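You operate a simulated robot arm through the tools that you are given. There is no shell and no other tool.

You run a simulated robot arm. Do the job below in one go: nothing can be reset, and whatever is moved stays where it is left.

JOB
Lock the doors, wipe the upper right one clean, then unlock them.
Fine: use the green cloth and lay it back. What is to be rubbed or washed off counts as gone when no trace of it is left.

It is judged by the outcome, as a careful person would: the job done as asked, and still so three seconds after it is handed in. It fails if anything else is knocked over, pushed out of place, dropped, spilled or broken. Flat cloth is picked up by pressing the open fingertips on it (5 to 10 N) and closing them slowly along it; thin cloth reads only 2 to 8 mm in the jaws.

ROBOT AND FRAMES
A 7-joint arm with a fingered hand, fixed in place. Base frame: the origin is at the foot of the arm, x ahead of it, y to its left, z up; the work surface is at about z = 0.612. Lengths are in m, angles in rad, forces in N, time in s.
With the tool pointing down near the work surface it reaches from about 0.1 to 0.8 m from the base axis. Its first joint turns from -2.897 to 2.897 rad. Payload 4.9 kg.
Tool frame: the origin (TCP) lies between the finger pads and is the grasp point; the fingertips stand 0.032 m ahead of it; z points along the fingers, y is the line along which they close. Largest opening 0.192 m; the body of the gripper starts 0.089 m behind the TCP. The gripper is a hand of 3 fingers: y runs from the thumb to the fingers, the wrist lies at [0, 0, -0.267] in the tool frame.
Orientation is told as [roll, pitch, yaw] about the base's x, y, z axes, in that order, counted from this pose: with the fingers straight down and closing along the base's y, the tool's x points along the base's -x, its y along +y and its z along -z.

CONTROLS
- The arm moves only by the tool drive_tool. Its argument "rows" is text: rows parted by semicolons, each of 6 numbers parted by spaces: the shift along the base's x, y, z in m, then the turn, a rotation vector about the base's x, y, z in rad. In form: dx dy dz wx wy wz; .... A call has 1 to 20 rows; each row is the pose to reach, as a shift and turn from the pose commanded when the call began. A row lasts 0.2 s, in which the tool goes at most 0.05 m and 0.15 rad; a call with a longer step from one row to the next is refused whole. Where a pose cannot be reached the arm comes as near as it can. A force on the tool above 40 N (or 10 N above the force at the start of the call, whichever is more), or a blocked arm, ends the call early, and 0.2 s more pass. In this call time passes only in rows, and 0.2 s behind the last. The reply holds the time, the measured pose of the TCP, the force on the tool along the base axes, the opening and the grip force, in the units named above and with some noise, with the torque about the TCP (base axes, N m) and any sound that the robot's microphone picked up.
- Cameras (640 x 400 px; columns grow to the right, rows downward): "scene" is fixed at [0.0587, 0.5017, 1.7547]; the picture's right is [-0.86, -0.51, 0.00], its down [-0.32, 0.53, -0.78] and it looks along [0.40, -0.67, -0.62] (base axes); focal length 315 px, centre (320, 200). "wrist" rides on the gripper at [0.08, -0.046, -0.113] in the tool frame; the picture's right is [0.50, 0.87, 0.00], its down [-0.67, 0.39, -0.63] and it looks along [-0.55, 0.32, 0.78] (tool axes); focal length 226 px, centre (320, 200). There is no depth. A picture from a camera that has moved, and an enlarged one, comes with that camera's place and axes in the base frame and with its lens. The place of the scene camera against the robot may be out by one fixed shift of up to 0.012 m in any direction.
- grab_frame(camera): a new picture of that camera. The clock stands still meanwhile.
- set_fingers(finger1, finger2, thumb_bend): sets how far each is bent, from 0 (flat) to 1 (curled in); at 0.3 the hand is open as for a grip, at 0.7 the pads meet at the TCP. One left out holds its place. A second passes; each finger stops where it meets its share of the squeeze, and holds until it gets a number again. It is the only way to open and close the hand. It gives what a move gives, with no picture; readings hold the bend of each and the force on the fingers (four entries, about 0 where the hand has none), thumb and palm.
- close_up(camera, box): a new picture of the part [left, top, right, bottom] of that camera's present view, enlarged. The clock stands still meanwhile.
- hand_in(): hands the job in; it is judged then, once.

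Nothing tells you positions but the pictures and the camera data. Unless the task says otherwise, let go and move clear before handing in.

The tools are called by a JSON object that holds its "fn" and its "kwargs". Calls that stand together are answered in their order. drive_tool: Moves the arm, as the interface text tells. Its arguments: {"type":"object","properties":{"rows":{"type":"string"}},"required":["rows"]} The other tools are called the same way: set_fingers (finger1, finger2, thumb_bend) moves the fingers one by one; grab_frame (camera) takes a picture; close_up (camera, box) takes an enlarged picture of a part of a camera's view; hand_in () hands the job in.

At the start:

```text
t: 0.0
position: [0.4728, 0.0158, 1.3551]
ee_rot: [-0.001, -0.003, 0.0]
force: [0.9, 0.9, -0.3]
wrist_torque: [0.0, 0.01, -0.01]
gripper_width: 0.1919
grasp_force: 0.1
shape: jaw
bend: [0.3, 0.3, 0.3]
finger forces: [0.0, 0.1, 0.1, 0.1, 0.0, 0.0]
```

scene: 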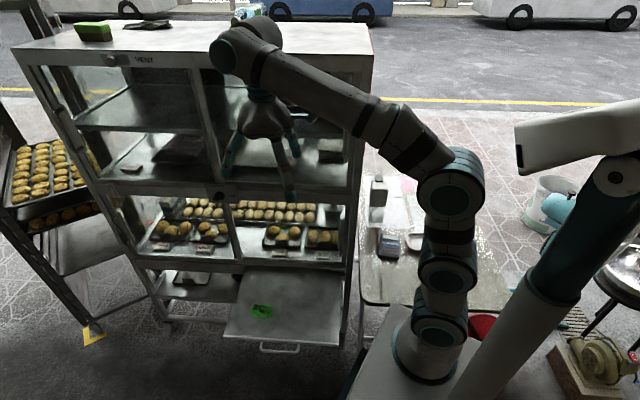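
wrist: 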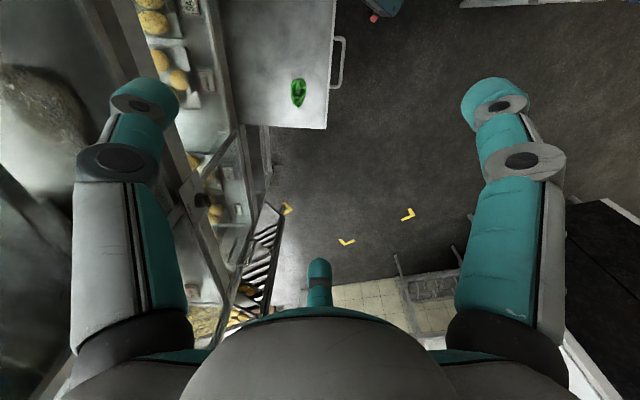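

I see a glass-and-metal pastry cabinet in front of the arm, with sliding doors, a pulled-out shelf with a green cloth on it, and the hand hovering near the cabinet. First I will look closer at the cabinet, the locks and the cloth.

{"fn": "close_up", "kwargs": {"camera": "scene", "box": [40, 20, 380, 220]}}

{"fn": "close_up", "kwargs": {"camera": "scene", "box": [100, 160, 360, 360]}}

{"fn": "close_up", "kwargs": {"camera": "wrist", "box": [120, 0, 360, 330]}}

{"fn": "close_up", "kwargs": {"camera": "scene", "box": [190, 30, 370, 140]}}

```text
1.88 times, centred on (210, 120) of scene
camera zoom: at [0.0587, 0.5017, 1.7547], right [-0.86, -0.51, 0.0], down [-0.32, 0.53, -0.78], along [0.4, -0.67, -0.62], focal length 594 px, centre (527, 351)
```

zoom: 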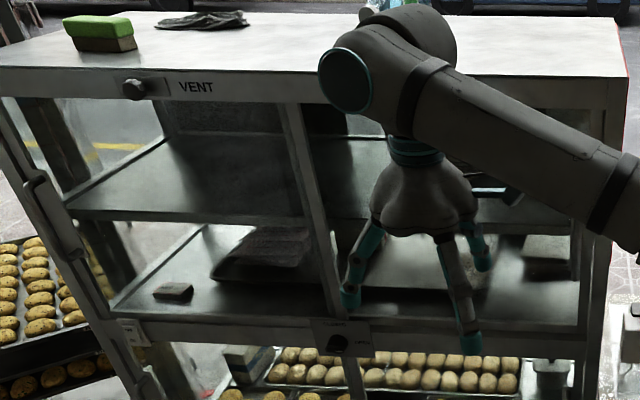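

```text
2.00 times, centred on (230, 260) of scene
camera zoom: at [0.0587, 0.5017, 1.7547], right [-0.86, -0.51, 0.0], down [-0.32, 0.53, -0.78], along [0.4, -0.67, -0.62], focal length 631 px, centre (500, 80)
```

zoom: 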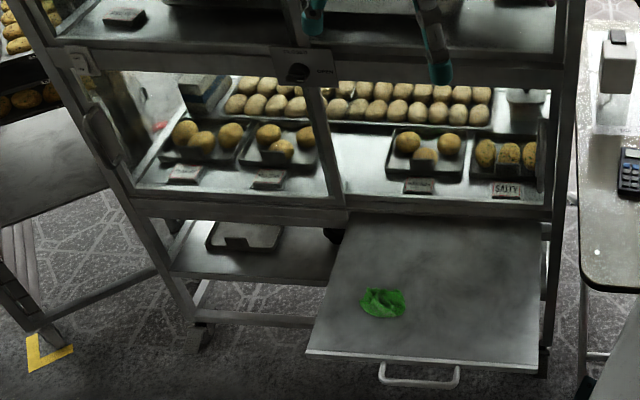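

```text
1.21 times, centred on (240, 165) of wrist
camera zoom: at [0.3921, -0.0307, 1.4669], right [-0.5, 0.87, 0.0], down [0.67, 0.39, 0.63], along [0.55, 0.31, -0.78], focal length 274 px, centre (417, 242)
```

zoom: 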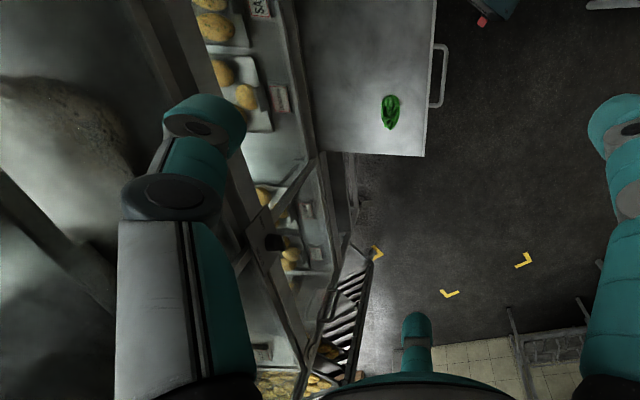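

```text
3.56 times, centred on (280, 85) of scene
camera zoom: at [0.0587, 0.5017, 1.7547], right [-0.86, -0.51, 0.0], down [-0.32, 0.53, -0.78], along [0.4, -0.67, -0.62], focal length 1121 px, centre (462, 609)
```

zoom: 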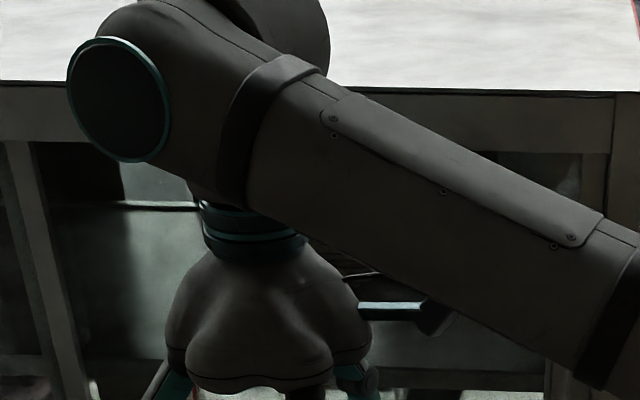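

The cabinet has upper and lower glass doors, a labelled knob in the middle rail (probably the lock), and a VENT knob at the top that I should leave alone. I'll zoom in on the labels and door handles.

{"fn": "close_up", "kwargs": {"camera": "scene", "box": [180, 175, 270, 220]}}

{"fn": "close_up", "kwargs": {"camera": "scene", "box": [40, 100, 140, 260]}}

{"fn": "close_up", "kwargs": {"camera": "scene", "box": [280, 120, 380, 200]}}

{"fn": "close_up", "kwargs": {"camera": "wrist", "box": [150, 150, 270, 240]}}

{"fn": "close_up", "kwargs": {"camera": "scene", "box": [220, 280, 340, 360]}}

{"fn": "close_up", "kwargs": {"camera": "wrist", "box": [0, 40, 160, 260]}}

```text
7.11 times, centred on (225, 198) of scene
camera zoom: at [0.0587, 0.5017, 1.7547], right [-0.86, -0.51, 0.0], down [-0.32, 0.53, -0.78], along [0.4, -0.67, -0.62], focal length 2243 px, centre (996, 218)
```

zoom: 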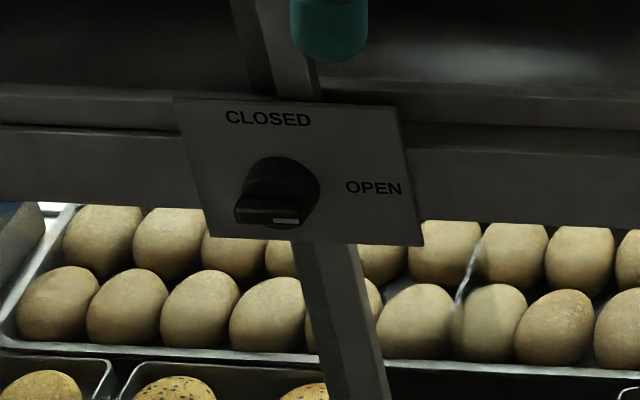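

```text
2.50 times, centred on (90, 180) of scene
camera zoom: at [0.0587, 0.5017, 1.7547], right [-0.86, -0.51, 0.0], down [-0.32, 0.53, -0.78], along [0.4, -0.67, -0.62], focal length 788 px, centre (895, 250)
```

zoom: 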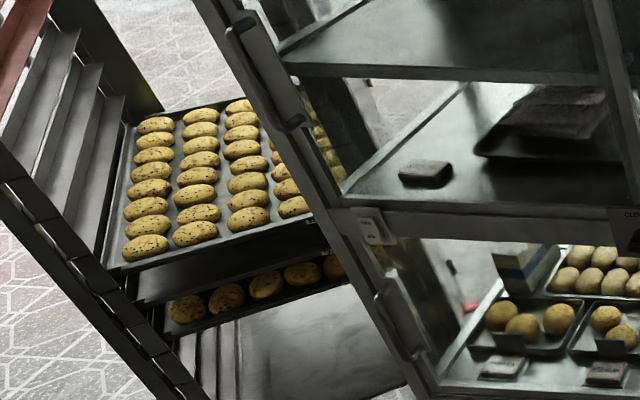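

```text
5.00 times, centred on (330, 160) of scene
camera zoom: at [0.0587, 0.5017, 1.7547], right [-0.86, -0.51, 0.0], down [-0.32, 0.53, -0.78], along [0.4, -0.67, -0.62], focal length 1577 px, centre (270, 400)
```

zoom: 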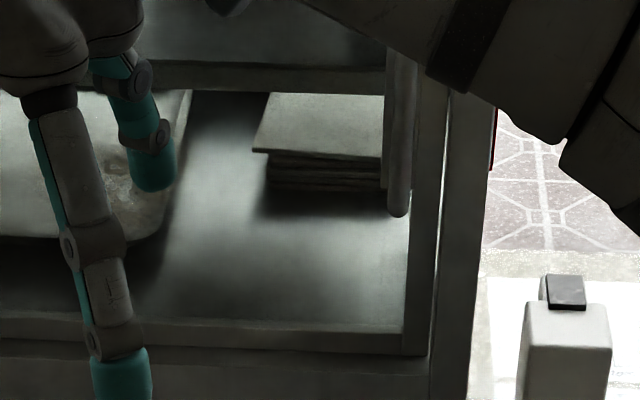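

```text
4.44 times, centred on (210, 195) of wrist
camera zoom: at [0.3921, -0.0307, 1.4669], right [-0.5, 0.87, 0.0], down [0.67, 0.39, 0.63], along [0.55, 0.31, -0.78], focal length 1005 px, centre (809, 222)
```

zoom: 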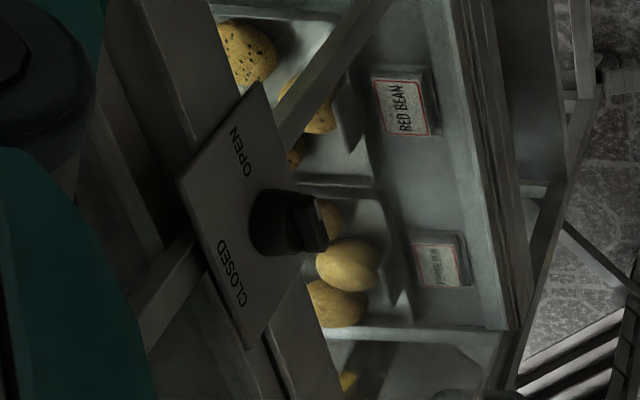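

```text
5.00 times, centred on (280, 320) of scene
camera zoom: at [0.0587, 0.5017, 1.7547], right [-0.86, -0.51, 0.0], down [-0.32, 0.53, -0.78], along [0.4, -0.67, -0.62], focal length 1577 px, centre (520, -400)
```

zoom: 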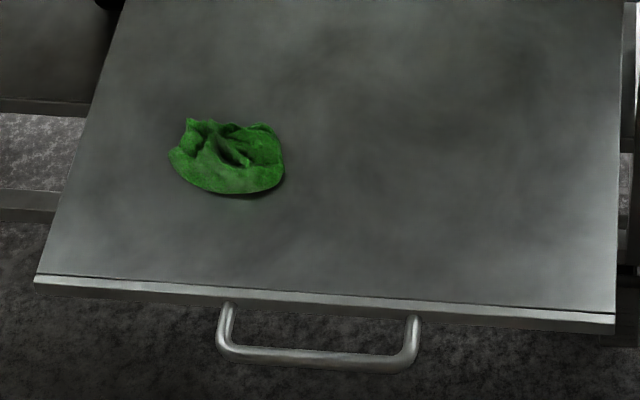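

```text
1.82 times, centred on (80, 150) of wrist
camera zoom: at [0.3921, -0.0307, 1.4669], right [-0.5, 0.87, 0.0], down [0.67, 0.39, 0.63], along [0.55, 0.31, -0.78], focal length 411 px, centre (756, 291)
```

zoom: 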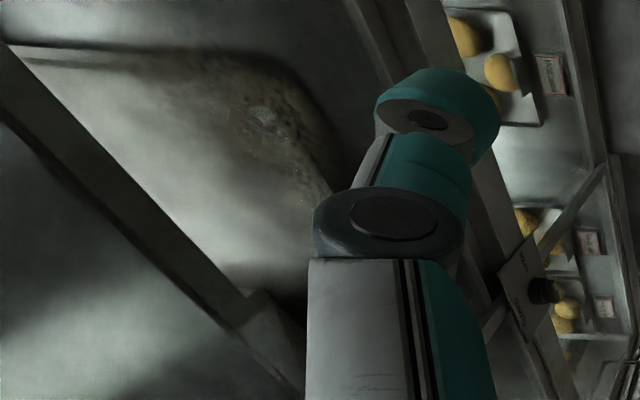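

I take the cabinet front to be a plane about 0.55 m from the base, facing the camera. The lock knob is near (0.88, -0.12, 1.0) and currently points at OPEN. The green cloth is near (0.63, 0.0, 0.61) on the pulled-out shelf. Next I'll tilt the hand toward the cabinet front to look at the door and knob.

{"fn": "drive_tool", "kwargs": {"rows": "0 0 0 -0.12 -0.071 0; -0.005 0.01 0 -0.24 -0.142 0; -0.01 0.02 0 -0.36 -0.213 0; -0.015 0.03 0 -0.48 -0.284 0; -0.02 0.04 0 -0.60 -0.355 0; -0.025 0.05 0 -0.72 -0.426 0; -0.03 0.06 0 -0.84 -0.497 0; -0.035 0.07 0 -0.96 -0.568 0; -0.04 0.08 0 -1.08 -0.639 0; -0.045 0.09 0 -1.20 -0.71 0; -0.05 0.10 0 -1.32 -0.781 0"}}

```text
t: 2.4
position: [0.4224, 0.1152, 1.3558]
ee_rot: [-1.533, -0.537, 0.515]
force: [-0.3, -0.4, 0.6]
wrist_torque: [0.0, 0.03, -0.01]
gripper_width: 0.1922
grasp_force: 0.0
shape: jaw
bend: [0.3, 0.3, 0.3]
finger forces: [0.0, 0.0, 0.1, 0.0, 0.0, 0.0]
```

{"fn": "grab_frame", "kwargs": {"camera": "wrist"}}

{"fn": "grab_frame", "kwargs": {"camera": "scene"}}

```text
taken
camera wrist: at [0.2854, 0.1656, 1.3568], right [-0.01, 0.04, -1.0], down [0.35, 0.94, 0.03], along [0.94, -0.35, -0.02], focal length 226 px, centre (320, 200)
```

wrist: 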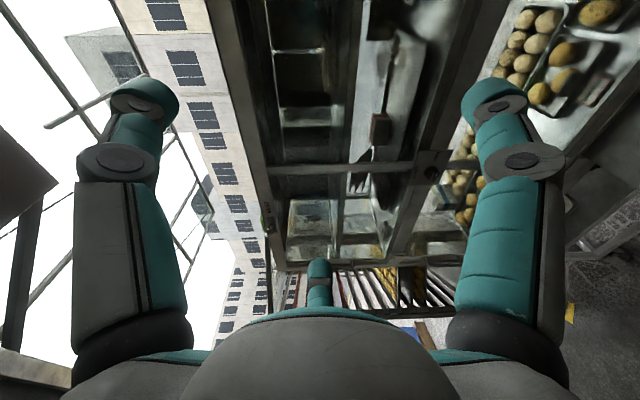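

```text
taken
```

scene: 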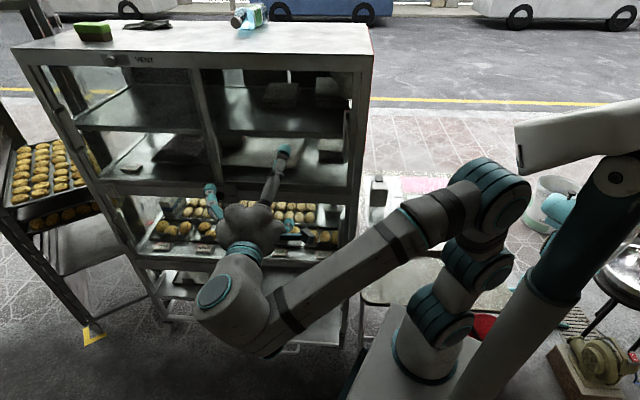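

The hand now faces the cabinet, and I can see into the upper right door area. I'll zoom in to find the dirt on the glass.

{"fn": "close_up", "kwargs": {"camera": "scene", "box": [190, 55, 370, 170]}}

{"fn": "close_up", "kwargs": {"camera": "wrist", "box": [240, 0, 480, 280]}}

{"fn": "close_up", "kwargs": {"camera": "scene", "box": [220, 120, 360, 200]}}

{"fn": "close_up", "kwargs": {"camera": "wrist", "box": [340, 0, 440, 130]}}

{"fn": "close_up", "kwargs": {"camera": "wrist", "box": [380, 110, 480, 200]}}

```text
3.48 times, centred on (280, 112) of scene
camera zoom: at [0.0587, 0.5017, 1.7547], right [-0.86, -0.51, 0.0], down [-0.32, 0.53, -0.78], along [0.4, -0.67, -0.62], focal length 1097 px, centre (459, 504)
```

zoom: 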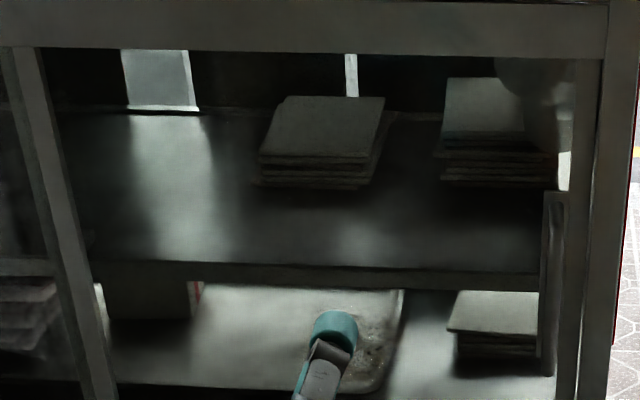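

```text
1.43 times, centred on (360, 140) of wrist
camera zoom: at [0.2854, 0.1656, 1.3568], right [-0.01, 0.04, -1.0], down [0.35, 0.94, 0.03], along [0.94, -0.35, -0.02], focal length 323 px, centre (263, 286)
```

zoom: 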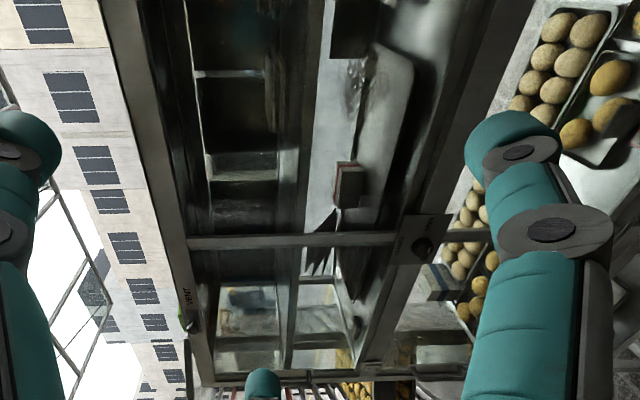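

```text
4.57 times, centred on (290, 160) of scene
camera zoom: at [0.0587, 0.5017, 1.7547], right [-0.86, -0.51, 0.0], down [-0.32, 0.53, -0.78], along [0.4, -0.67, -0.62], focal length 1442 px, centre (457, 383)
```

zoom: 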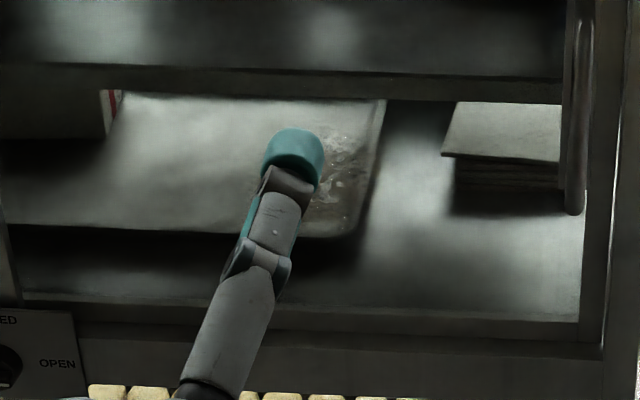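

```text
3.08 times, centred on (390, 65) of wrist
camera zoom: at [0.2854, 0.1656, 1.3568], right [-0.01, 0.04, -1.0], down [0.35, 0.94, 0.03], along [0.94, -0.35, -0.02], focal length 696 px, centre (105, 615)
```

zoom: 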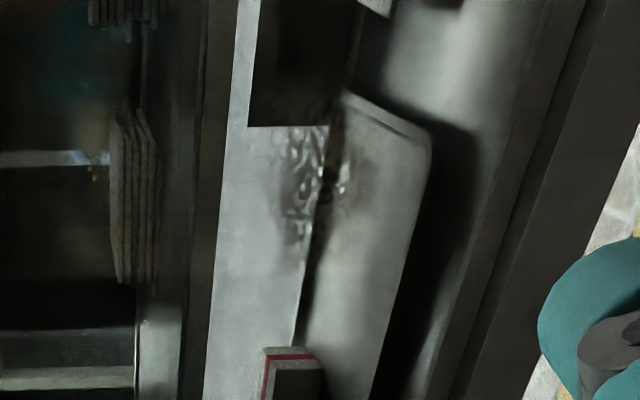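

```text
4.44 times, centred on (430, 155) of wrist
camera zoom: at [0.2854, 0.1656, 1.3568], right [-0.01, 0.04, -1.0], down [0.35, 0.94, 0.03], along [0.94, -0.35, -0.02], focal length 1005 px, centre (-169, 400)
```

zoom: 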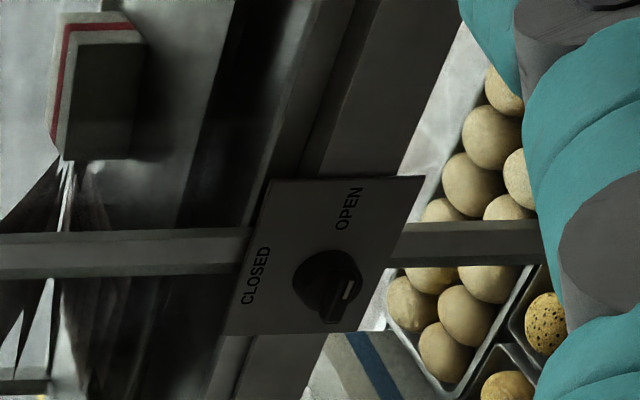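

The smear is on the outside of the upper right glass, near (0.627, -0.270, 1.195). Its position agrees in both cameras. The knob's white mark points at OPEN, so I'll bring the hand in front of the knob to see it closely.

{"fn": "drive_tool", "kwargs": {"rows": "0.031 -0.008 -0.028 -0.026 0.037 0.001; 0.062 -0.017 -0.056 -0.051 0.074 0.002; 0.094 -0.025 -0.084 -0.077 0.111 0.003; 0.125 -0.034 -0.112 -0.102 0.148 0.003; 0.156 -0.042 -0.14 -0.128 0.186 0.004; 0.187 -0.051 -0.168 -0.153 0.223 0.005; 0.219 -0.059 -0.196 -0.179 0.26 0.006; 0.25 -0.068 -0.224 -0.205 0.297 0.007; 0.281 -0.076 -0.252 -0.23 0.334 0.008; 0.312 -0.085 -0.28 -0.256 0.371 0.008; 0.344 -0.093 -0.308 -0.281 0.408 0.009; 0.375 -0.1015 -0.336 -0.307 0.4455 0.01"}}

{"fn": "grab_frame", "kwargs": {"camera": "wrist"}}

{"fn": "grab_frame", "kwargs": {"camera": "scene"}}

```text
t: 5.0
position: [0.798, 0.0144, 1.0217]
ee_rot: [-1.573, 0.006, 0.536]
force: [0.6, 0.9, 1.2]
wrist_torque: [0.09, 0.06, -0.02]
gripper_width: 0.1918
grasp_force: 0.0
shape: jaw
bend: [0.3, 0.3, 0.3]
finger forces: [0.1, 0.1, 0.0, 0.0, 0.0, 0.0]
```

```text
taken
camera wrist: at [0.6719, 0.0702, 1.0659], right [-0.43, -0.26, -0.86], down [0.25, 0.88, -0.39], along [0.87, -0.39, -0.32], focal length 226 px, centre (320, 200)
```

wrist: 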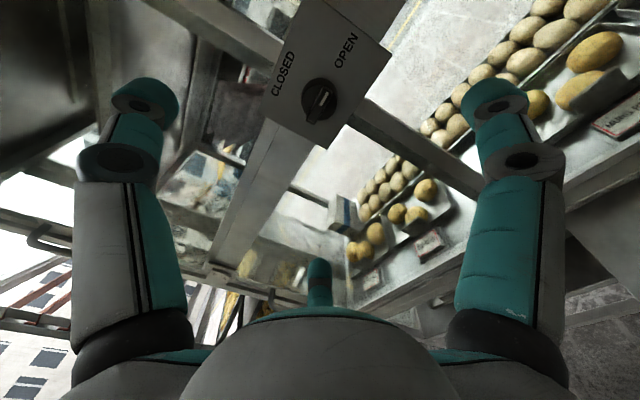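

```text
taken
```

scene: 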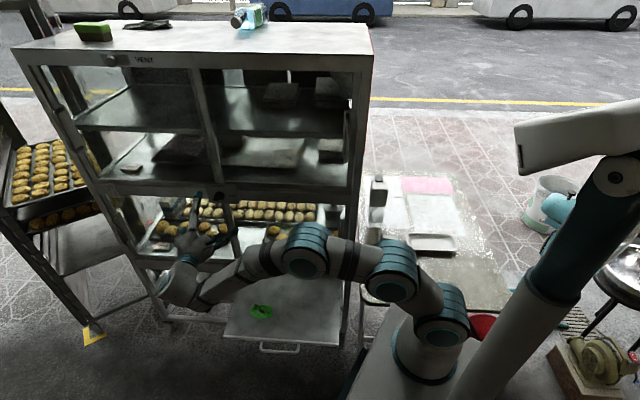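

The knob sits at about (320, 97) in the wrist view, nearly on the approach line. I'll zoom in to get its size, centre and orientation.

{"fn": "close_up", "kwargs": {"camera": "wrist", "box": [260, 40, 380, 150]}}

{"fn": "close_up", "kwargs": {"camera": "scene", "box": [170, 50, 360, 200]}}

{"fn": "close_up", "kwargs": {"camera": "scene", "box": [250, 120, 350, 190]}}

{"fn": "close_up", "kwargs": {"camera": "scene", "box": [300, 60, 370, 110]}}

```text
3.64 times, centred on (320, 95) of wrist
camera zoom: at [0.6719, 0.0702, 1.0659], right [-0.43, -0.26, -0.86], down [0.25, 0.88, -0.39], along [0.87, -0.39, -0.32], focal length 822 px, centre (320, 582)
```

zoom: 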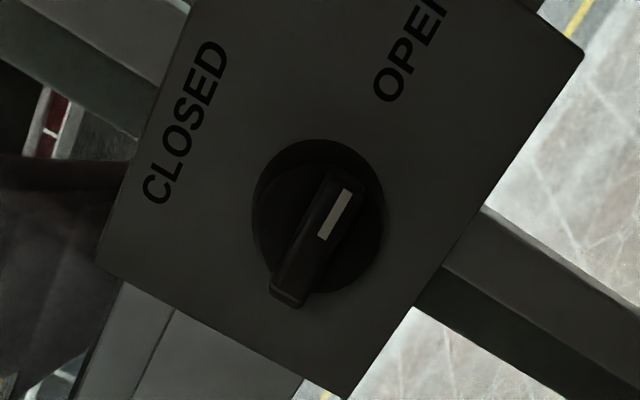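

```text
2.67 times, centred on (265, 125) of scene
camera zoom: at [0.0587, 0.5017, 1.7547], right [-0.86, -0.51, 0.0], down [-0.32, 0.53, -0.78], along [0.4, -0.67, -0.62], focal length 841 px, centre (467, 400)
```

zoom: 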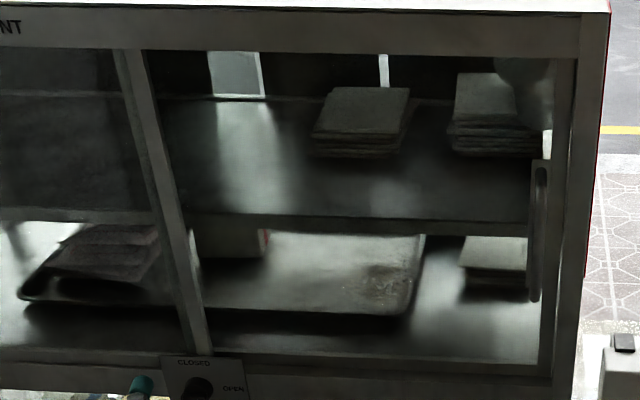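

```text
5.71 times, centred on (300, 155) of scene
camera zoom: at [0.0587, 0.5017, 1.7547], right [-0.86, -0.51, 0.0], down [-0.32, 0.53, -0.78], along [0.4, -0.67, -0.62], focal length 1802 px, centre (434, 457)
```

zoom: 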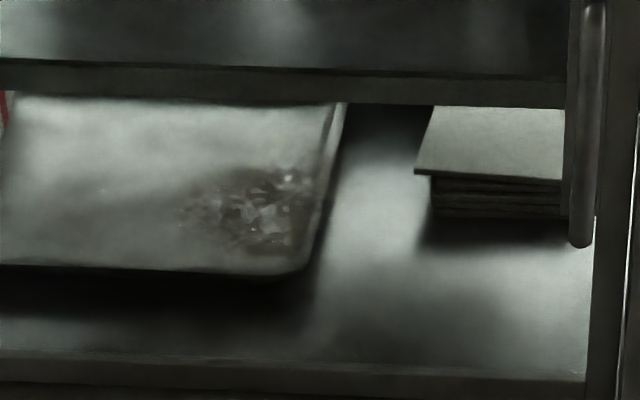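

```text
8.00 times, centred on (335, 85) of scene
camera zoom: at [0.0587, 0.5017, 1.7547], right [-0.86, -0.51, 0.0], down [-0.32, 0.53, -0.78], along [0.4, -0.67, -0.62], focal length 2523 px, centre (200, 1120)
```

zoom: 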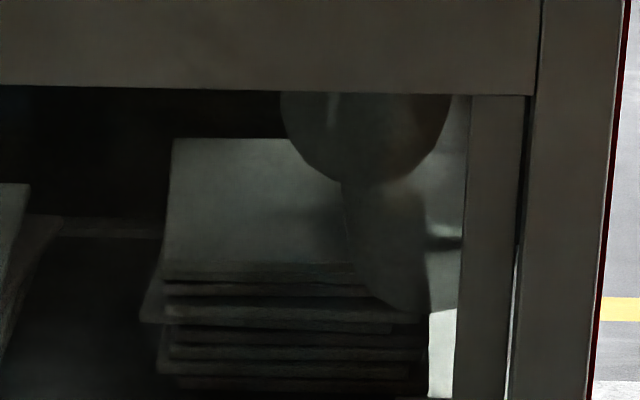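

I place the knob axis at about (0.85, -0.12, 1.032) with its plate 0.53 m out. It is a 38 mm disc with a bar pointing to OPEN. I'll line the hand up with the axis, move closer and check again.

{"fn": "drive_tool", "kwargs": {"rows": "-0.0181 -0.0107 0.0122 0 0 0; -0.0096 -0.025 0.0122 0 0 0; -0.0011 -0.0393 0.0122 0 0 0; 0.0074 -0.0537 0.0122 0 0 0"}}

{"fn": "grab_frame", "kwargs": {"camera": "wrist"}}

{"fn": "close_up", "kwargs": {"camera": "wrist", "box": [240, 60, 400, 190]}}

```text
t: 6.0
position: [0.8049, -0.0433, 1.0298]
ee_rot: [-1.572, 0.007, 0.537]
force: [-0.5, 0.2, 0.0]
wrist_torque: [0.02, 0.03, 0.03]
gripper_width: 0.1919
grasp_force: 0.1
shape: jaw
bend: [0.3, 0.3, 0.3]
finger forces: [0.1, 0.0, 0.0, 0.0, 0.0, 0.0]
```

```text
taken
camera wrist: at [0.6783, 0.0151, 1.0757], right [-0.43, -0.26, -0.86], down [0.25, 0.88, -0.39], along [0.87, -0.39, -0.32], focal length 226 px, centre (320, 200)
```

wrist: 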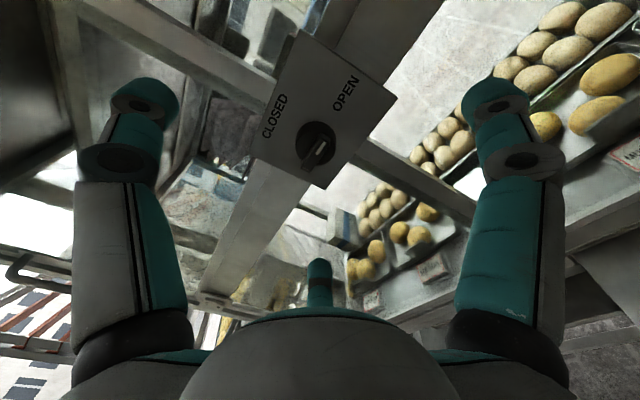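

```text
3.08 times, centred on (320, 125) of wrist
camera zoom: at [0.6783, 0.0151, 1.0757], right [-0.43, -0.26, -0.86], down [0.25, 0.88, -0.39], along [0.87, -0.39, -0.32], focal length 696 px, centre (320, 431)
```

zoom: 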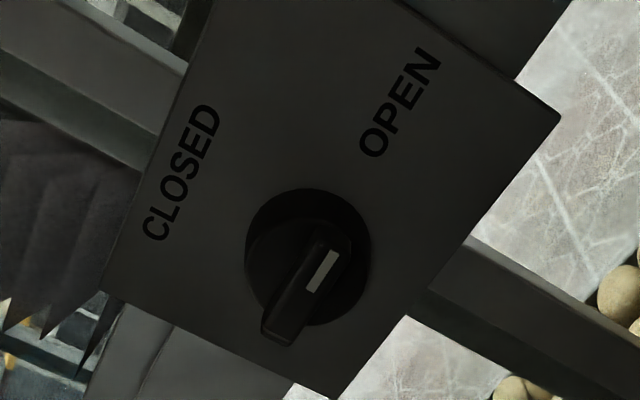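

The hand is nearly centred on the knob, about 4 mm low. I'll zoom in tighter to judge how far the bar stands out from the disc.

{"fn": "close_up", "kwargs": {"camera": "wrist", "box": [290, 115, 350, 175]}}

{"fn": "close_up", "kwargs": {"camera": "scene", "box": [140, 180, 260, 260]}}

```text
6.67 times, centred on (320, 145) of wrist
camera zoom: at [0.6783, 0.0151, 1.0757], right [-0.43, -0.26, -0.86], down [0.25, 0.88, -0.39], along [0.87, -0.39, -0.32], focal length 1507 px, centre (320, 567)
```

zoom: 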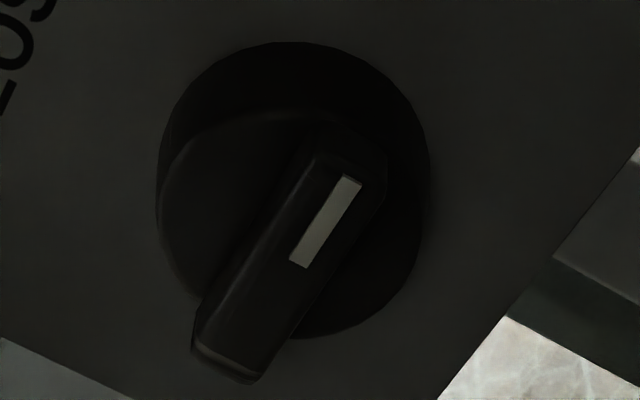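

```text
5.00 times, centred on (200, 220) of scene
camera zoom: at [0.0587, 0.5017, 1.7547], right [-0.86, -0.51, 0.0], down [-0.32, 0.53, -0.78], along [0.4, -0.67, -0.62], focal length 1577 px, centre (920, 100)
```

zoom: 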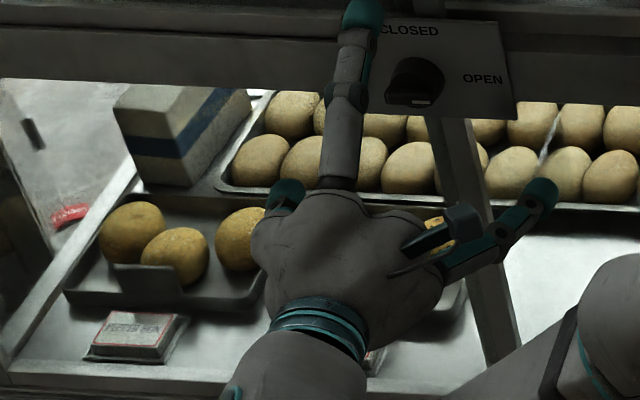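

The bar stands about 12 mm proud of a 12 mm thick disc, with its front at 0.506 m. I'll pre-close the fingers to about 0.55 so they fit around the knob, then check.

{"fn": "set_fingers", "kwargs": {"finger1": 0.55, "finger2": 0.55, "thumb_bend": 0.55}}

{"fn": "grab_frame", "kwargs": {"camera": "wrist"}}

{"fn": "close_up", "kwargs": {"camera": "scene", "box": [140, 170, 270, 270]}}

```text
t: 7.0
position: [0.8042, -0.042, 1.0307]
ee_rot: [-1.573, 0.005, 0.535]
force: [-0.3, 0.0, -0.7]
wrist_torque: [-0.02, -0.01, -0.01]
gripper_width: 0.0637
grasp_force: 0.0
shape: fingers
bend: [0.55, 0.55, 0.55]
finger forces: [0.1, 0.1, 0.0, 0.0, 0.1, 0.0]
```

```text
taken
camera wrist: at [0.6782, 0.0151, 1.0759], right [-0.43, -0.26, -0.86], down [0.25, 0.88, -0.39], along [0.87, -0.39, -0.32], focal length 226 px, centre (320, 200)
```

wrist: 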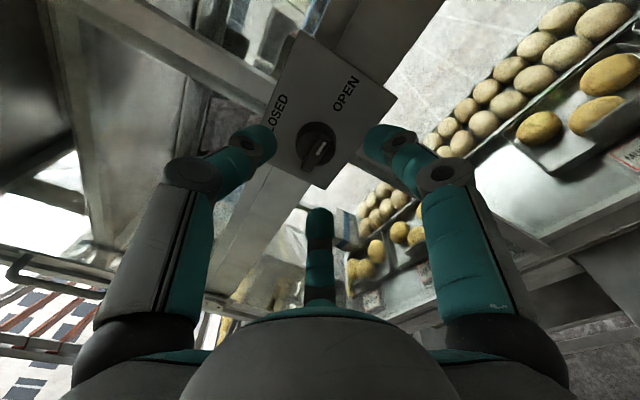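

```text
4.00 times, centred on (205, 220) of scene
camera zoom: at [0.0587, 0.5017, 1.7547], right [-0.86, -0.51, 0.0], down [-0.32, 0.53, -0.78], along [0.4, -0.67, -0.62], focal length 1262 px, centre (780, 120)
```

zoom: 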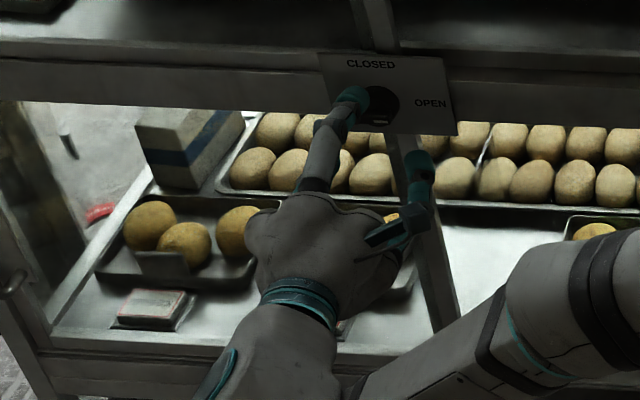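

The fingertips straddle the knob. I'll raise the hand 4 mm and move forward until the tips sit beside the bar.

{"fn": "drive_tool", "kwargs": {"rows": "0 0 0.0035 0 0 0; 0.0065 -0.011 0.0035 0 0 0; 0.013 -0.022 0.0035 0 0 0; 0.0194 -0.0327 0.0035 0 0 0"}}

{"fn": "grab_frame", "kwargs": {"camera": "wrist"}}

{"fn": "close_up", "kwargs": {"camera": "wrist", "box": [220, 90, 420, 240]}}

```text
t: 8.0
position: [0.8257, -0.0729, 1.0353]
ee_rot: [-1.574, 0.006, 0.536]
force: [-0.3, -0.2, 0.4]
wrist_torque: [-0.01, 0.01, -0.01]
gripper_width: 0.0635
grasp_force: 0.0
shape: fingers
bend: [0.55, 0.55, 0.55]
finger forces: [0.0, 0.0, 0.1, 0.1, 0.0, 0.0]
```

```text
taken
camera wrist: at [0.6993, -0.0159, 1.0802], right [-0.43, -0.26, -0.86], down [0.25, 0.88, -0.39], along [0.87, -0.39, -0.32], focal length 226 px, centre (320, 200)
```

wrist: 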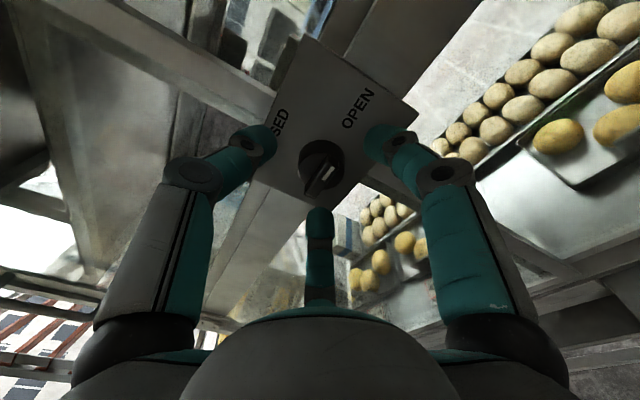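

```text
2.67 times, centred on (320, 165) of wrist
camera zoom: at [0.6993, -0.0159, 1.0802], right [-0.43, -0.26, -0.86], down [0.25, 0.88, -0.39], along [0.87, -0.39, -0.32], focal length 603 px, centre (320, 293)
```

zoom: 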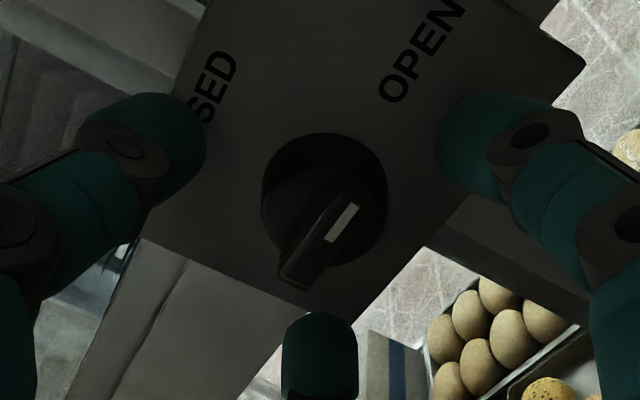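

The bar front lies at (321, 181) against an expected (320, 180), so the hand is centred on the knob to within about a millimetre. I'll close the fingers onto it.

{"fn": "set_fingers", "kwargs": {"finger1": 0.62, "finger2": 0.62, "thumb_bend": 0.62}}

{"fn": "close_up", "kwargs": {"camera": "wrist", "box": [220, 90, 420, 240]}}

```text
t: 9.0
position: [0.826, -0.0718, 1.0339]
ee_rot: [-1.574, 0.004, 0.537]
force: [-0.6, 0.9, 0.5]
wrist_torque: [-0.02, -0.03, 0.03]
gripper_width: 0.034
grasp_force: 0.1
shape: fingers
bend: [0.62, 0.62, 0.62]
finger forces: [0.0, 0.1, 0.0, 0.0, 0.1, 0.0]
```

```text
2.67 times, centred on (320, 165) of wrist
camera zoom: at [0.6992, -0.0158, 1.0797], right [-0.43, -0.26, -0.86], down [0.25, 0.88, -0.39], along [0.86, -0.39, -0.32], focal length 603 px, centre (320, 293)
```

zoom: 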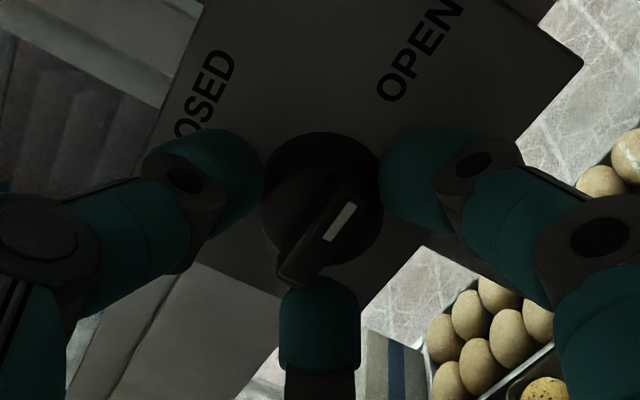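

{"fn": "set_fingers", "kwargs": {"finger1": 0.66, "finger2": 0.66, "thumb_bend": 0.66}}

{"fn": "close_up", "kwargs": {"camera": "wrist", "box": [220, 90, 420, 240]}}

```text
t: 10.0
position: [0.8252, -0.0731, 1.0354]
ee_rot: [-1.574, 0.003, 0.536]
force: [0.2, 0.7, -0.7]
wrist_torque: [-0.03, -0.05, -0.02]
gripper_width: 0.0266
grasp_force: 4.1
shape: fingers
bend: [0.63, 0.63, 0.65]
finger forces: [2.9, 2.9, 0.0, 0.0, 3.0, 0.1]
```

```text
2.67 times, centred on (320, 165) of wrist
camera zoom: at [0.6992, -0.0158, 1.0797], right [-0.43, -0.26, -0.86], down [0.25, 0.88, -0.39], along [0.86, -0.39, -0.32], focal length 603 px, centre (320, 293)
```

zoom: 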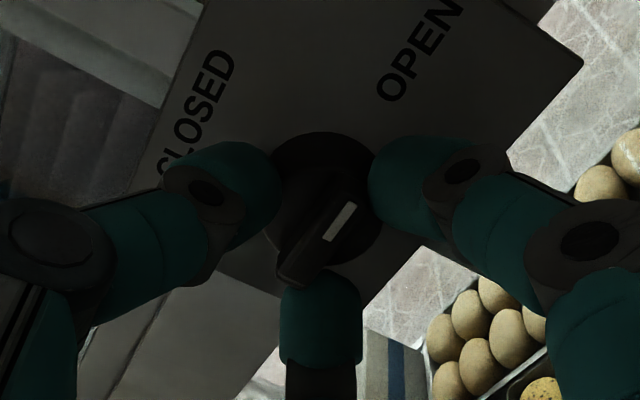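

All three fingers touch the knob at about 3 N each. I'll squeeze a little more and start turning counter-clockwise toward CLOSED in small steps.

{"fn": "set_fingers", "kwargs": {"finger1": 0.72, "finger2": 0.72, "thumb_bend": 0.72}}

{"fn": "drive_tool", "kwargs": {"rows": "0 0 0 -0.051 0.086 0; 0 0 0 -0.102 0.172 0; 0 0 0 -0.153 0.258 0; 0 0 0 -0.204 0.344 0"}}

{"fn": "close_up", "kwargs": {"camera": "wrist", "box": [220, 60, 420, 240]}}

```text
t: 11.0
position: [0.8253, -0.0727, 1.0348]
ee_rot: [-1.571, 0.006, 0.534]
force: [-6.6, 6.3, -1.1]
wrist_torque: [-0.18, -0.07, -0.08]
gripper_width: 0.0188
grasp_force: 20.6
shape: fingers
bend: [0.64, 0.66, 0.69]
finger forces: [8.3, 8.2, 0.0, 0.0, 24.4, 0.0]
```

```text
t: 12.0
position: [0.8241, -0.0724, 1.0347]
ee_rot: [-1.574, 0.407, 0.537]
force: [1.6, 4.1, -4.0]
wrist_torque: [0.16, 0.07, 0.19]
gripper_width: 0.0182
grasp_force: 15.9
shape: fingers
bend: [0.65, 0.66, 0.68]
finger forces: [6.9, 12.7, 0.0, 0.0, 11.4, 0.0]
```

```text
2.22 times, centred on (320, 150) of wrist
camera zoom: at [0.7185, -0.0036, 1.1066], right [-0.69, -0.41, -0.6], down [0.08, 0.78, -0.62], along [0.72, -0.47, -0.51], focal length 502 px, centre (320, 311)
```

zoom: 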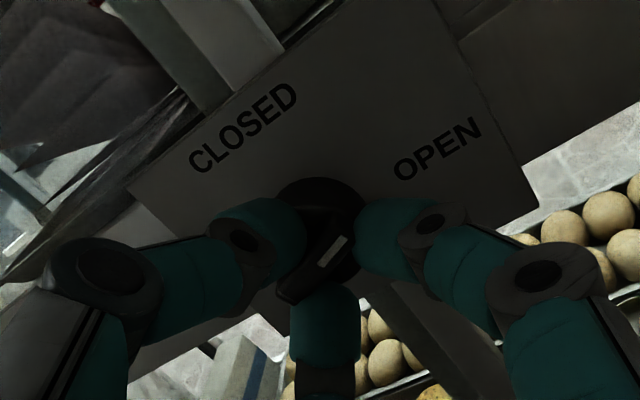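

The knob is turning with the hand, with the bar staying nearly fixed in the wrist picture while the plate text rotates. I'll continue the turn.

{"fn": "drive_tool", "kwargs": {"rows": "0 0 0 -0.051 0.086 0; 0 0 0 -0.102 0.172 0; 0 0 0 -0.153 0.258 0; 0 0 0 -0.204 0.344 0; 0 0 0 -0.255 0.43 0; 0 0 0 -0.306 0.516 0"}}

{"fn": "close_up", "kwargs": {"camera": "wrist", "box": [220, 60, 420, 240]}}

{"fn": "close_up", "kwargs": {"camera": "scene", "box": [140, 170, 270, 270]}}

```text
t: 13.4
position: [0.8241, -0.0729, 1.0335]
ee_rot: [-1.571, 1.007, 0.538]
force: [-8.9, 13.6, -7.1]
wrist_torque: [0.42, 0.26, -0.15]
gripper_width: 0.0157
grasp_force: 21.6
shape: fingers
bend: [0.66, 0.65, 0.68]
finger forces: [12.9, 22.0, 0.0, 0.0, 8.5, 0.1]
```

```text
2.22 times, centred on (320, 150) of wrist
camera zoom: at [0.7621, 0.0225, 1.1254], right [-0.86, -0.51, -0.04], down [-0.3, 0.56, -0.78], along [0.42, -0.65, -0.63], focal length 502 px, centre (320, 311)
```

zoom: 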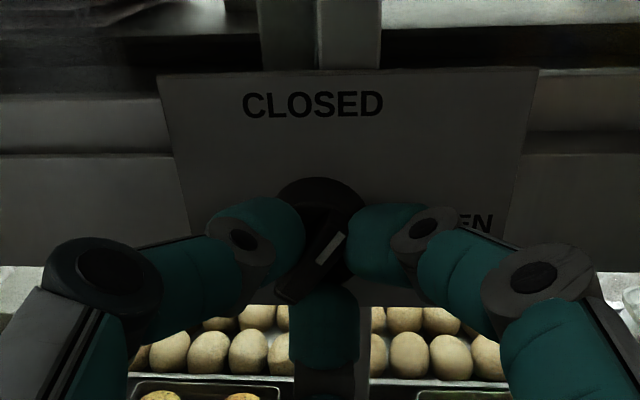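

```text
4.00 times, centred on (205, 220) of scene
camera zoom: at [0.0587, 0.5017, 1.7547], right [-0.86, -0.51, 0.0], down [-0.32, 0.53, -0.78], along [0.4, -0.67, -0.62], focal length 1262 px, centre (780, 120)
```

zoom: 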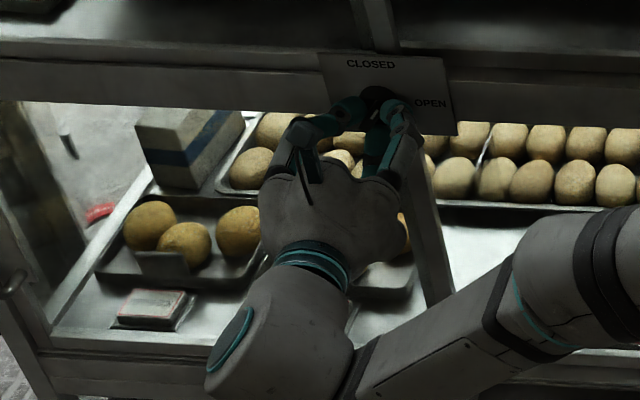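

The knob has turned roughly 58° with no slip. There is about 16 N of push-back along the axis, so I'll ease back 2 mm and turn the remaining 32° to CLOSED.

{"fn": "drive_tool", "kwargs": {"rows": "-0.0005 0.0008 0 -0.051 0.086 0; -0.001 0.0017 0 -0.102 0.172 0; -0.001 0.0017 0 -0.153 0.258 0; -0.001 0.0017 0 -0.204 0.344 0; -0.001 0.0017 0 -0.255 0.43 0; -0.001 0.0017 0 -0.291 0.490 0"}}

{"fn": "close_up", "kwargs": {"camera": "wrist", "box": [220, 60, 420, 240]}}

{"fn": "close_up", "kwargs": {"camera": "scene", "box": [180, 170, 270, 230]}}

```text
t: 14.8
position: [0.8224, -0.0717, 1.0352]
ee_rot: [1.668, 1.568, -2.509]
force: [-1.1, -1.7, -1.8]
wrist_torque: [0.12, 0.12, -0.17]
gripper_width: 0.0129
grasp_force: 11.9
shape: fingers
bend: [0.67, 0.65, 0.68]
finger forces: [6.1, 11.0, 0.0, 0.0, 6.9, 0.1]
```

```text
2.22 times, centred on (320, 150) of wrist
camera zoom: at [0.8046, 0.0493, 1.1145], right [-0.74, -0.44, 0.5], down [-0.66, 0.34, -0.67], along [0.12, -0.83, -0.55], focal length 502 px, centre (320, 311)
```

zoom: 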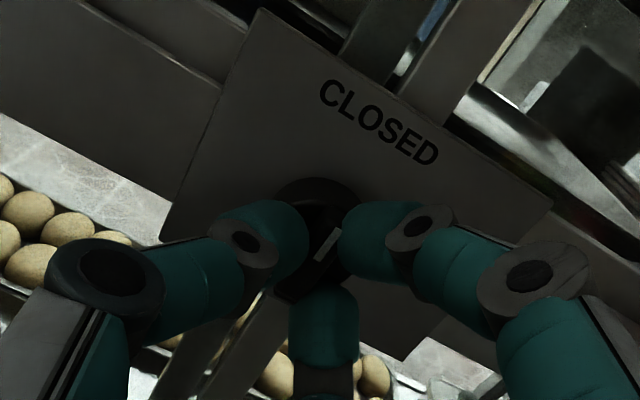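

```text
6.67 times, centred on (225, 200) of scene
camera zoom: at [0.0587, 0.5017, 1.7547], right [-0.86, -0.51, 0.0], down [-0.32, 0.53, -0.78], along [0.4, -0.67, -0.62], focal length 2103 px, centre (953, 200)
```

zoom: 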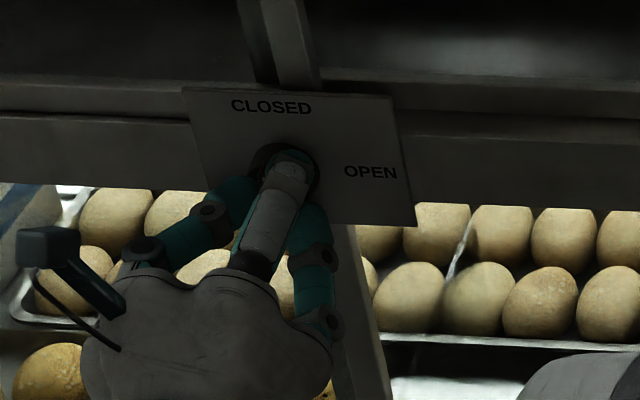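

The white mark now points toward CLOSED, perpendicular to the text. I'll release, back off and check.

{"fn": "set_fingers", "kwargs": {"finger1": 0.55, "finger2": 0.55, "thumb_bend": 0.55}}

{"fn": "close_up", "kwargs": {"camera": "wrist", "box": [260, 80, 400, 200]}}

```text
t: 15.8
position: [0.8239, -0.0708, 1.0347]
ee_rot: [1.535, 1.567, -2.64]
force: [0.6, -0.4, -0.8]
wrist_torque: [0.06, 0.0, 0.01]
gripper_width: 0.0625
grasp_force: 0.0
shape: fingers
bend: [0.55, 0.55, 0.55]
finger forces: [0.0, 0.0, 0.0, 0.1, 0.0, 0.0]
```

```text
3.33 times, centred on (330, 140) of wrist
camera zoom: at [0.8046, 0.0495, 1.1139], right [-0.74, -0.44, 0.5], down [-0.66, 0.34, -0.67], along [0.12, -0.83, -0.55], focal length 754 px, centre (287, 400)
```

zoom: 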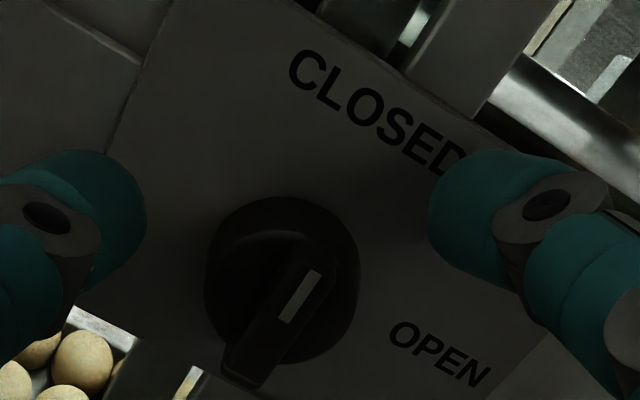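

The bar is vertical and points at CLOSED, so the doors are locked. I'll back away from the knob, then turn the hand to point down above the green cloth on the pulled-out shelf.

{"fn": "drive_tool", "kwargs": {"rows": "-0.0204 0.0344 0 0 0 0; -0.0408 0.0688 0 0 0 0; -0.0612 0.1032 0 0 0 0"}}

{"fn": "close_up", "kwargs": {"camera": "scene", "box": [180, 170, 270, 230]}}

{"fn": "drive_tool", "kwargs": {"rows": "-0.0118 -0.0028 -0.0164 0.123 0.0729 0; -0.0237 -0.0056 -0.0327 0.246 0.1458 0; -0.0355 -0.0084 -0.0491 0.369 0.2187 0; -0.0474 -0.0112 -0.0655 0.4915 0.2916 0; -0.0593 -0.014 -0.0818 0.614 0.3645 0; -0.0711 -0.0169 -0.0982 0.737 0.437 0; -0.083 -0.0197 -0.1145 0.860 0.510 0; -0.0948 -0.0225 -0.131 0.983 0.583 0; -0.1067 -0.0253 -0.147 1.106 0.656 0; -0.1185 -0.0281 -0.1636 1.2286 0.7286 0; -0.1304 -0.0309 -0.18 1.351 0.801 0"}}

{"fn": "grab_frame", "kwargs": {"camera": "wrist"}}

{"fn": "grab_frame", "kwargs": {"camera": "scene"}}

```text
t: 16.6
position: [0.7619, 0.0333, 1.0355]
ee_rot: [1.516, 1.567, -2.658]
force: [0.4, 0.2, -0.2]
wrist_torque: [-0.04, -0.03, 0.01]
gripper_width: 0.0624
grasp_force: 0.0
shape: fingers
bend: [0.55, 0.55, 0.55]
finger forces: [0.0, 0.0, 0.0, 0.0, 0.0, 0.1]
```

```text
6.67 times, centred on (225, 200) of scene
camera zoom: at [0.0587, 0.5017, 1.7547], right [-0.86, -0.51, 0.0], down [-0.32, 0.53, -0.78], along [0.4, -0.67, -0.62], focal length 2103 px, centre (953, 200)
```

zoom: 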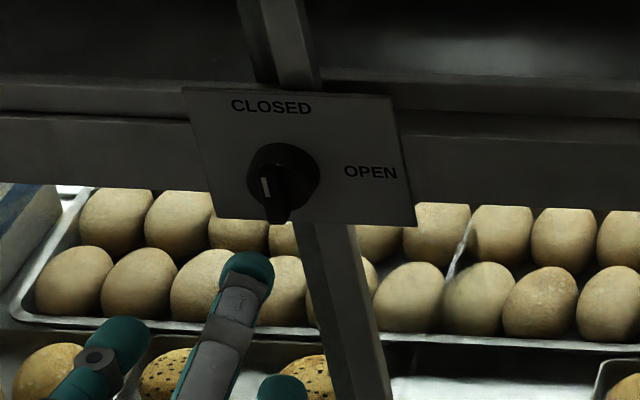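

```text
t: 19.0
position: [0.6278, 0.0302, 0.8633]
ee_rot: [-0.02, 0.326, 2.079]
force: [-0.3, 0.2, -0.1]
wrist_torque: [0.0, 0.02, 0.01]
gripper_width: 0.0628
grasp_force: 0.0
shape: fingers
bend: [0.55, 0.55, 0.55]
finger forces: [0.0, 0.0, 0.0, 0.1, 0.0, 0.0]
out of reach, approached as far as the arm can: row 9, 10, 11
```

```text
taken
camera wrist: at [0.6833, 0.017, 0.9959], right [-0.52, -0.84, 0.14], down [-0.76, 0.54, 0.37], along [-0.39, 0.09, -0.92], focal length 226 px, centre (320, 200)
```

wrist: 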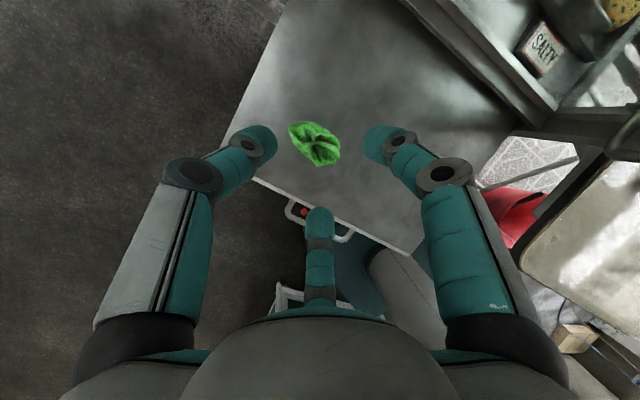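

```text
taken
```

scene: 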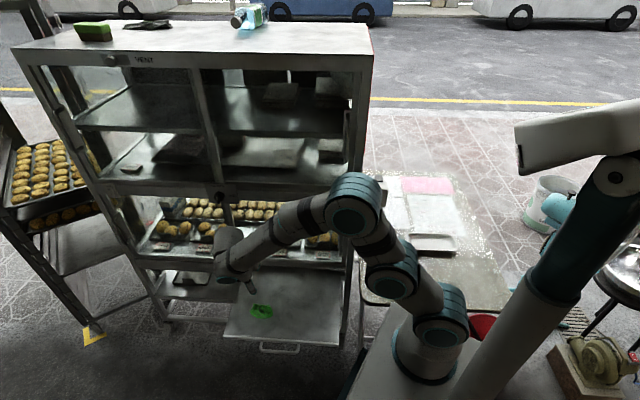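

The knob reads CLOSED. The hand could not turn fully down at this spin because of a joint limit, so I'll turn it back about the vertical toward a friendlier yaw.

{"fn": "drive_tool", "kwargs": {"rows": "0 0 0 0 0 -0.14; 0 0 0 0 0 -0.28; 0 0 0 0 0 -0.42; 0 0 0 0 0 -0.56; 0 0 0 0 0 -0.70; 0 0 0 0 0 -0.84; 0 0 0 0 0 -0.98; 0 0 0 0 0 -1.10"}}

```text
t: 20.8
position: [0.6279, 0.0311, 0.8648]
ee_rot: [-0.02, 0.328, 0.977]
force: [-1.2, 0.0, -0.3]
wrist_torque: [0.02, 0.04, -0.01]
gripper_width: 0.0631
grasp_force: 0.0
shape: fingers
bend: [0.55, 0.55, 0.55]
finger forces: [0.0, 0.0, 0.0, 0.0, 0.0, 0.0]
```

{"fn": "drive_tool", "kwargs": {"rows": "-0.005 -0.008 -0.02 0.094 -0.056 0; -0.010 -0.016 -0.04 0.188 -0.111 0; -0.016 -0.024 -0.06 0.283 -0.167 0; -0.016 -0.024 -0.08 0.283 -0.167 0"}}

{"fn": "grab_frame", "kwargs": {"camera": "wrist"}}

{"fn": "grab_frame", "kwargs": {"camera": "scene"}}

```text
t: 21.8
position: [0.612, 0.0029, 0.7835]
ee_rot: [-0.002, 0.0, 0.98]
force: [0.7, -1.1, 0.7]
wrist_torque: [0.04, 0.04, -0.02]
gripper_width: 0.063
grasp_force: 0.0
shape: fingers
bend: [0.55, 0.55, 0.55]
finger forces: [0.1, 0.0, 0.0, 0.0, 0.0, 0.0]
```

```text
taken
camera wrist: at [0.604, -0.0884, 0.895], right [-1.0, 0.07, 0.0], down [0.05, 0.77, 0.63], along [0.04, 0.63, -0.78], focal length 226 px, centre (320, 200)
```

wrist: 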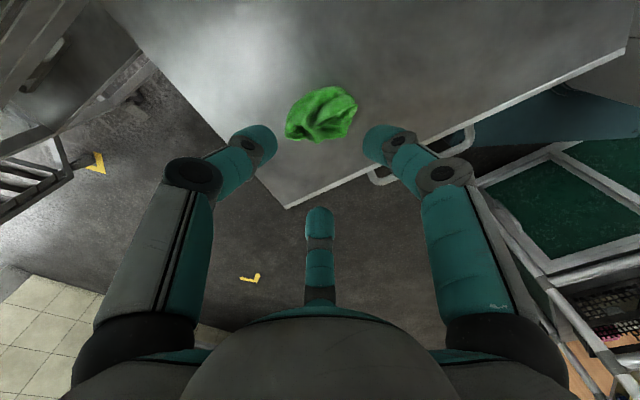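

```text
taken
```

scene: 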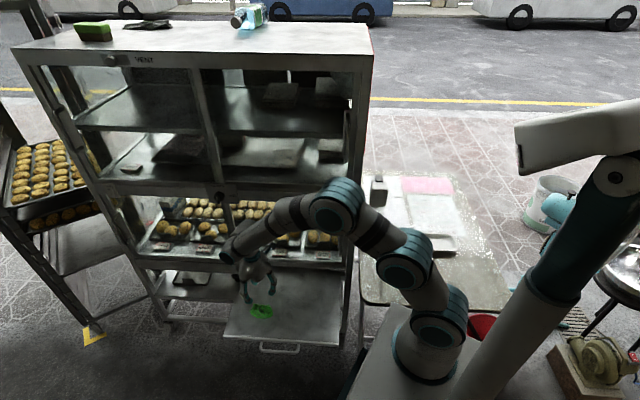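

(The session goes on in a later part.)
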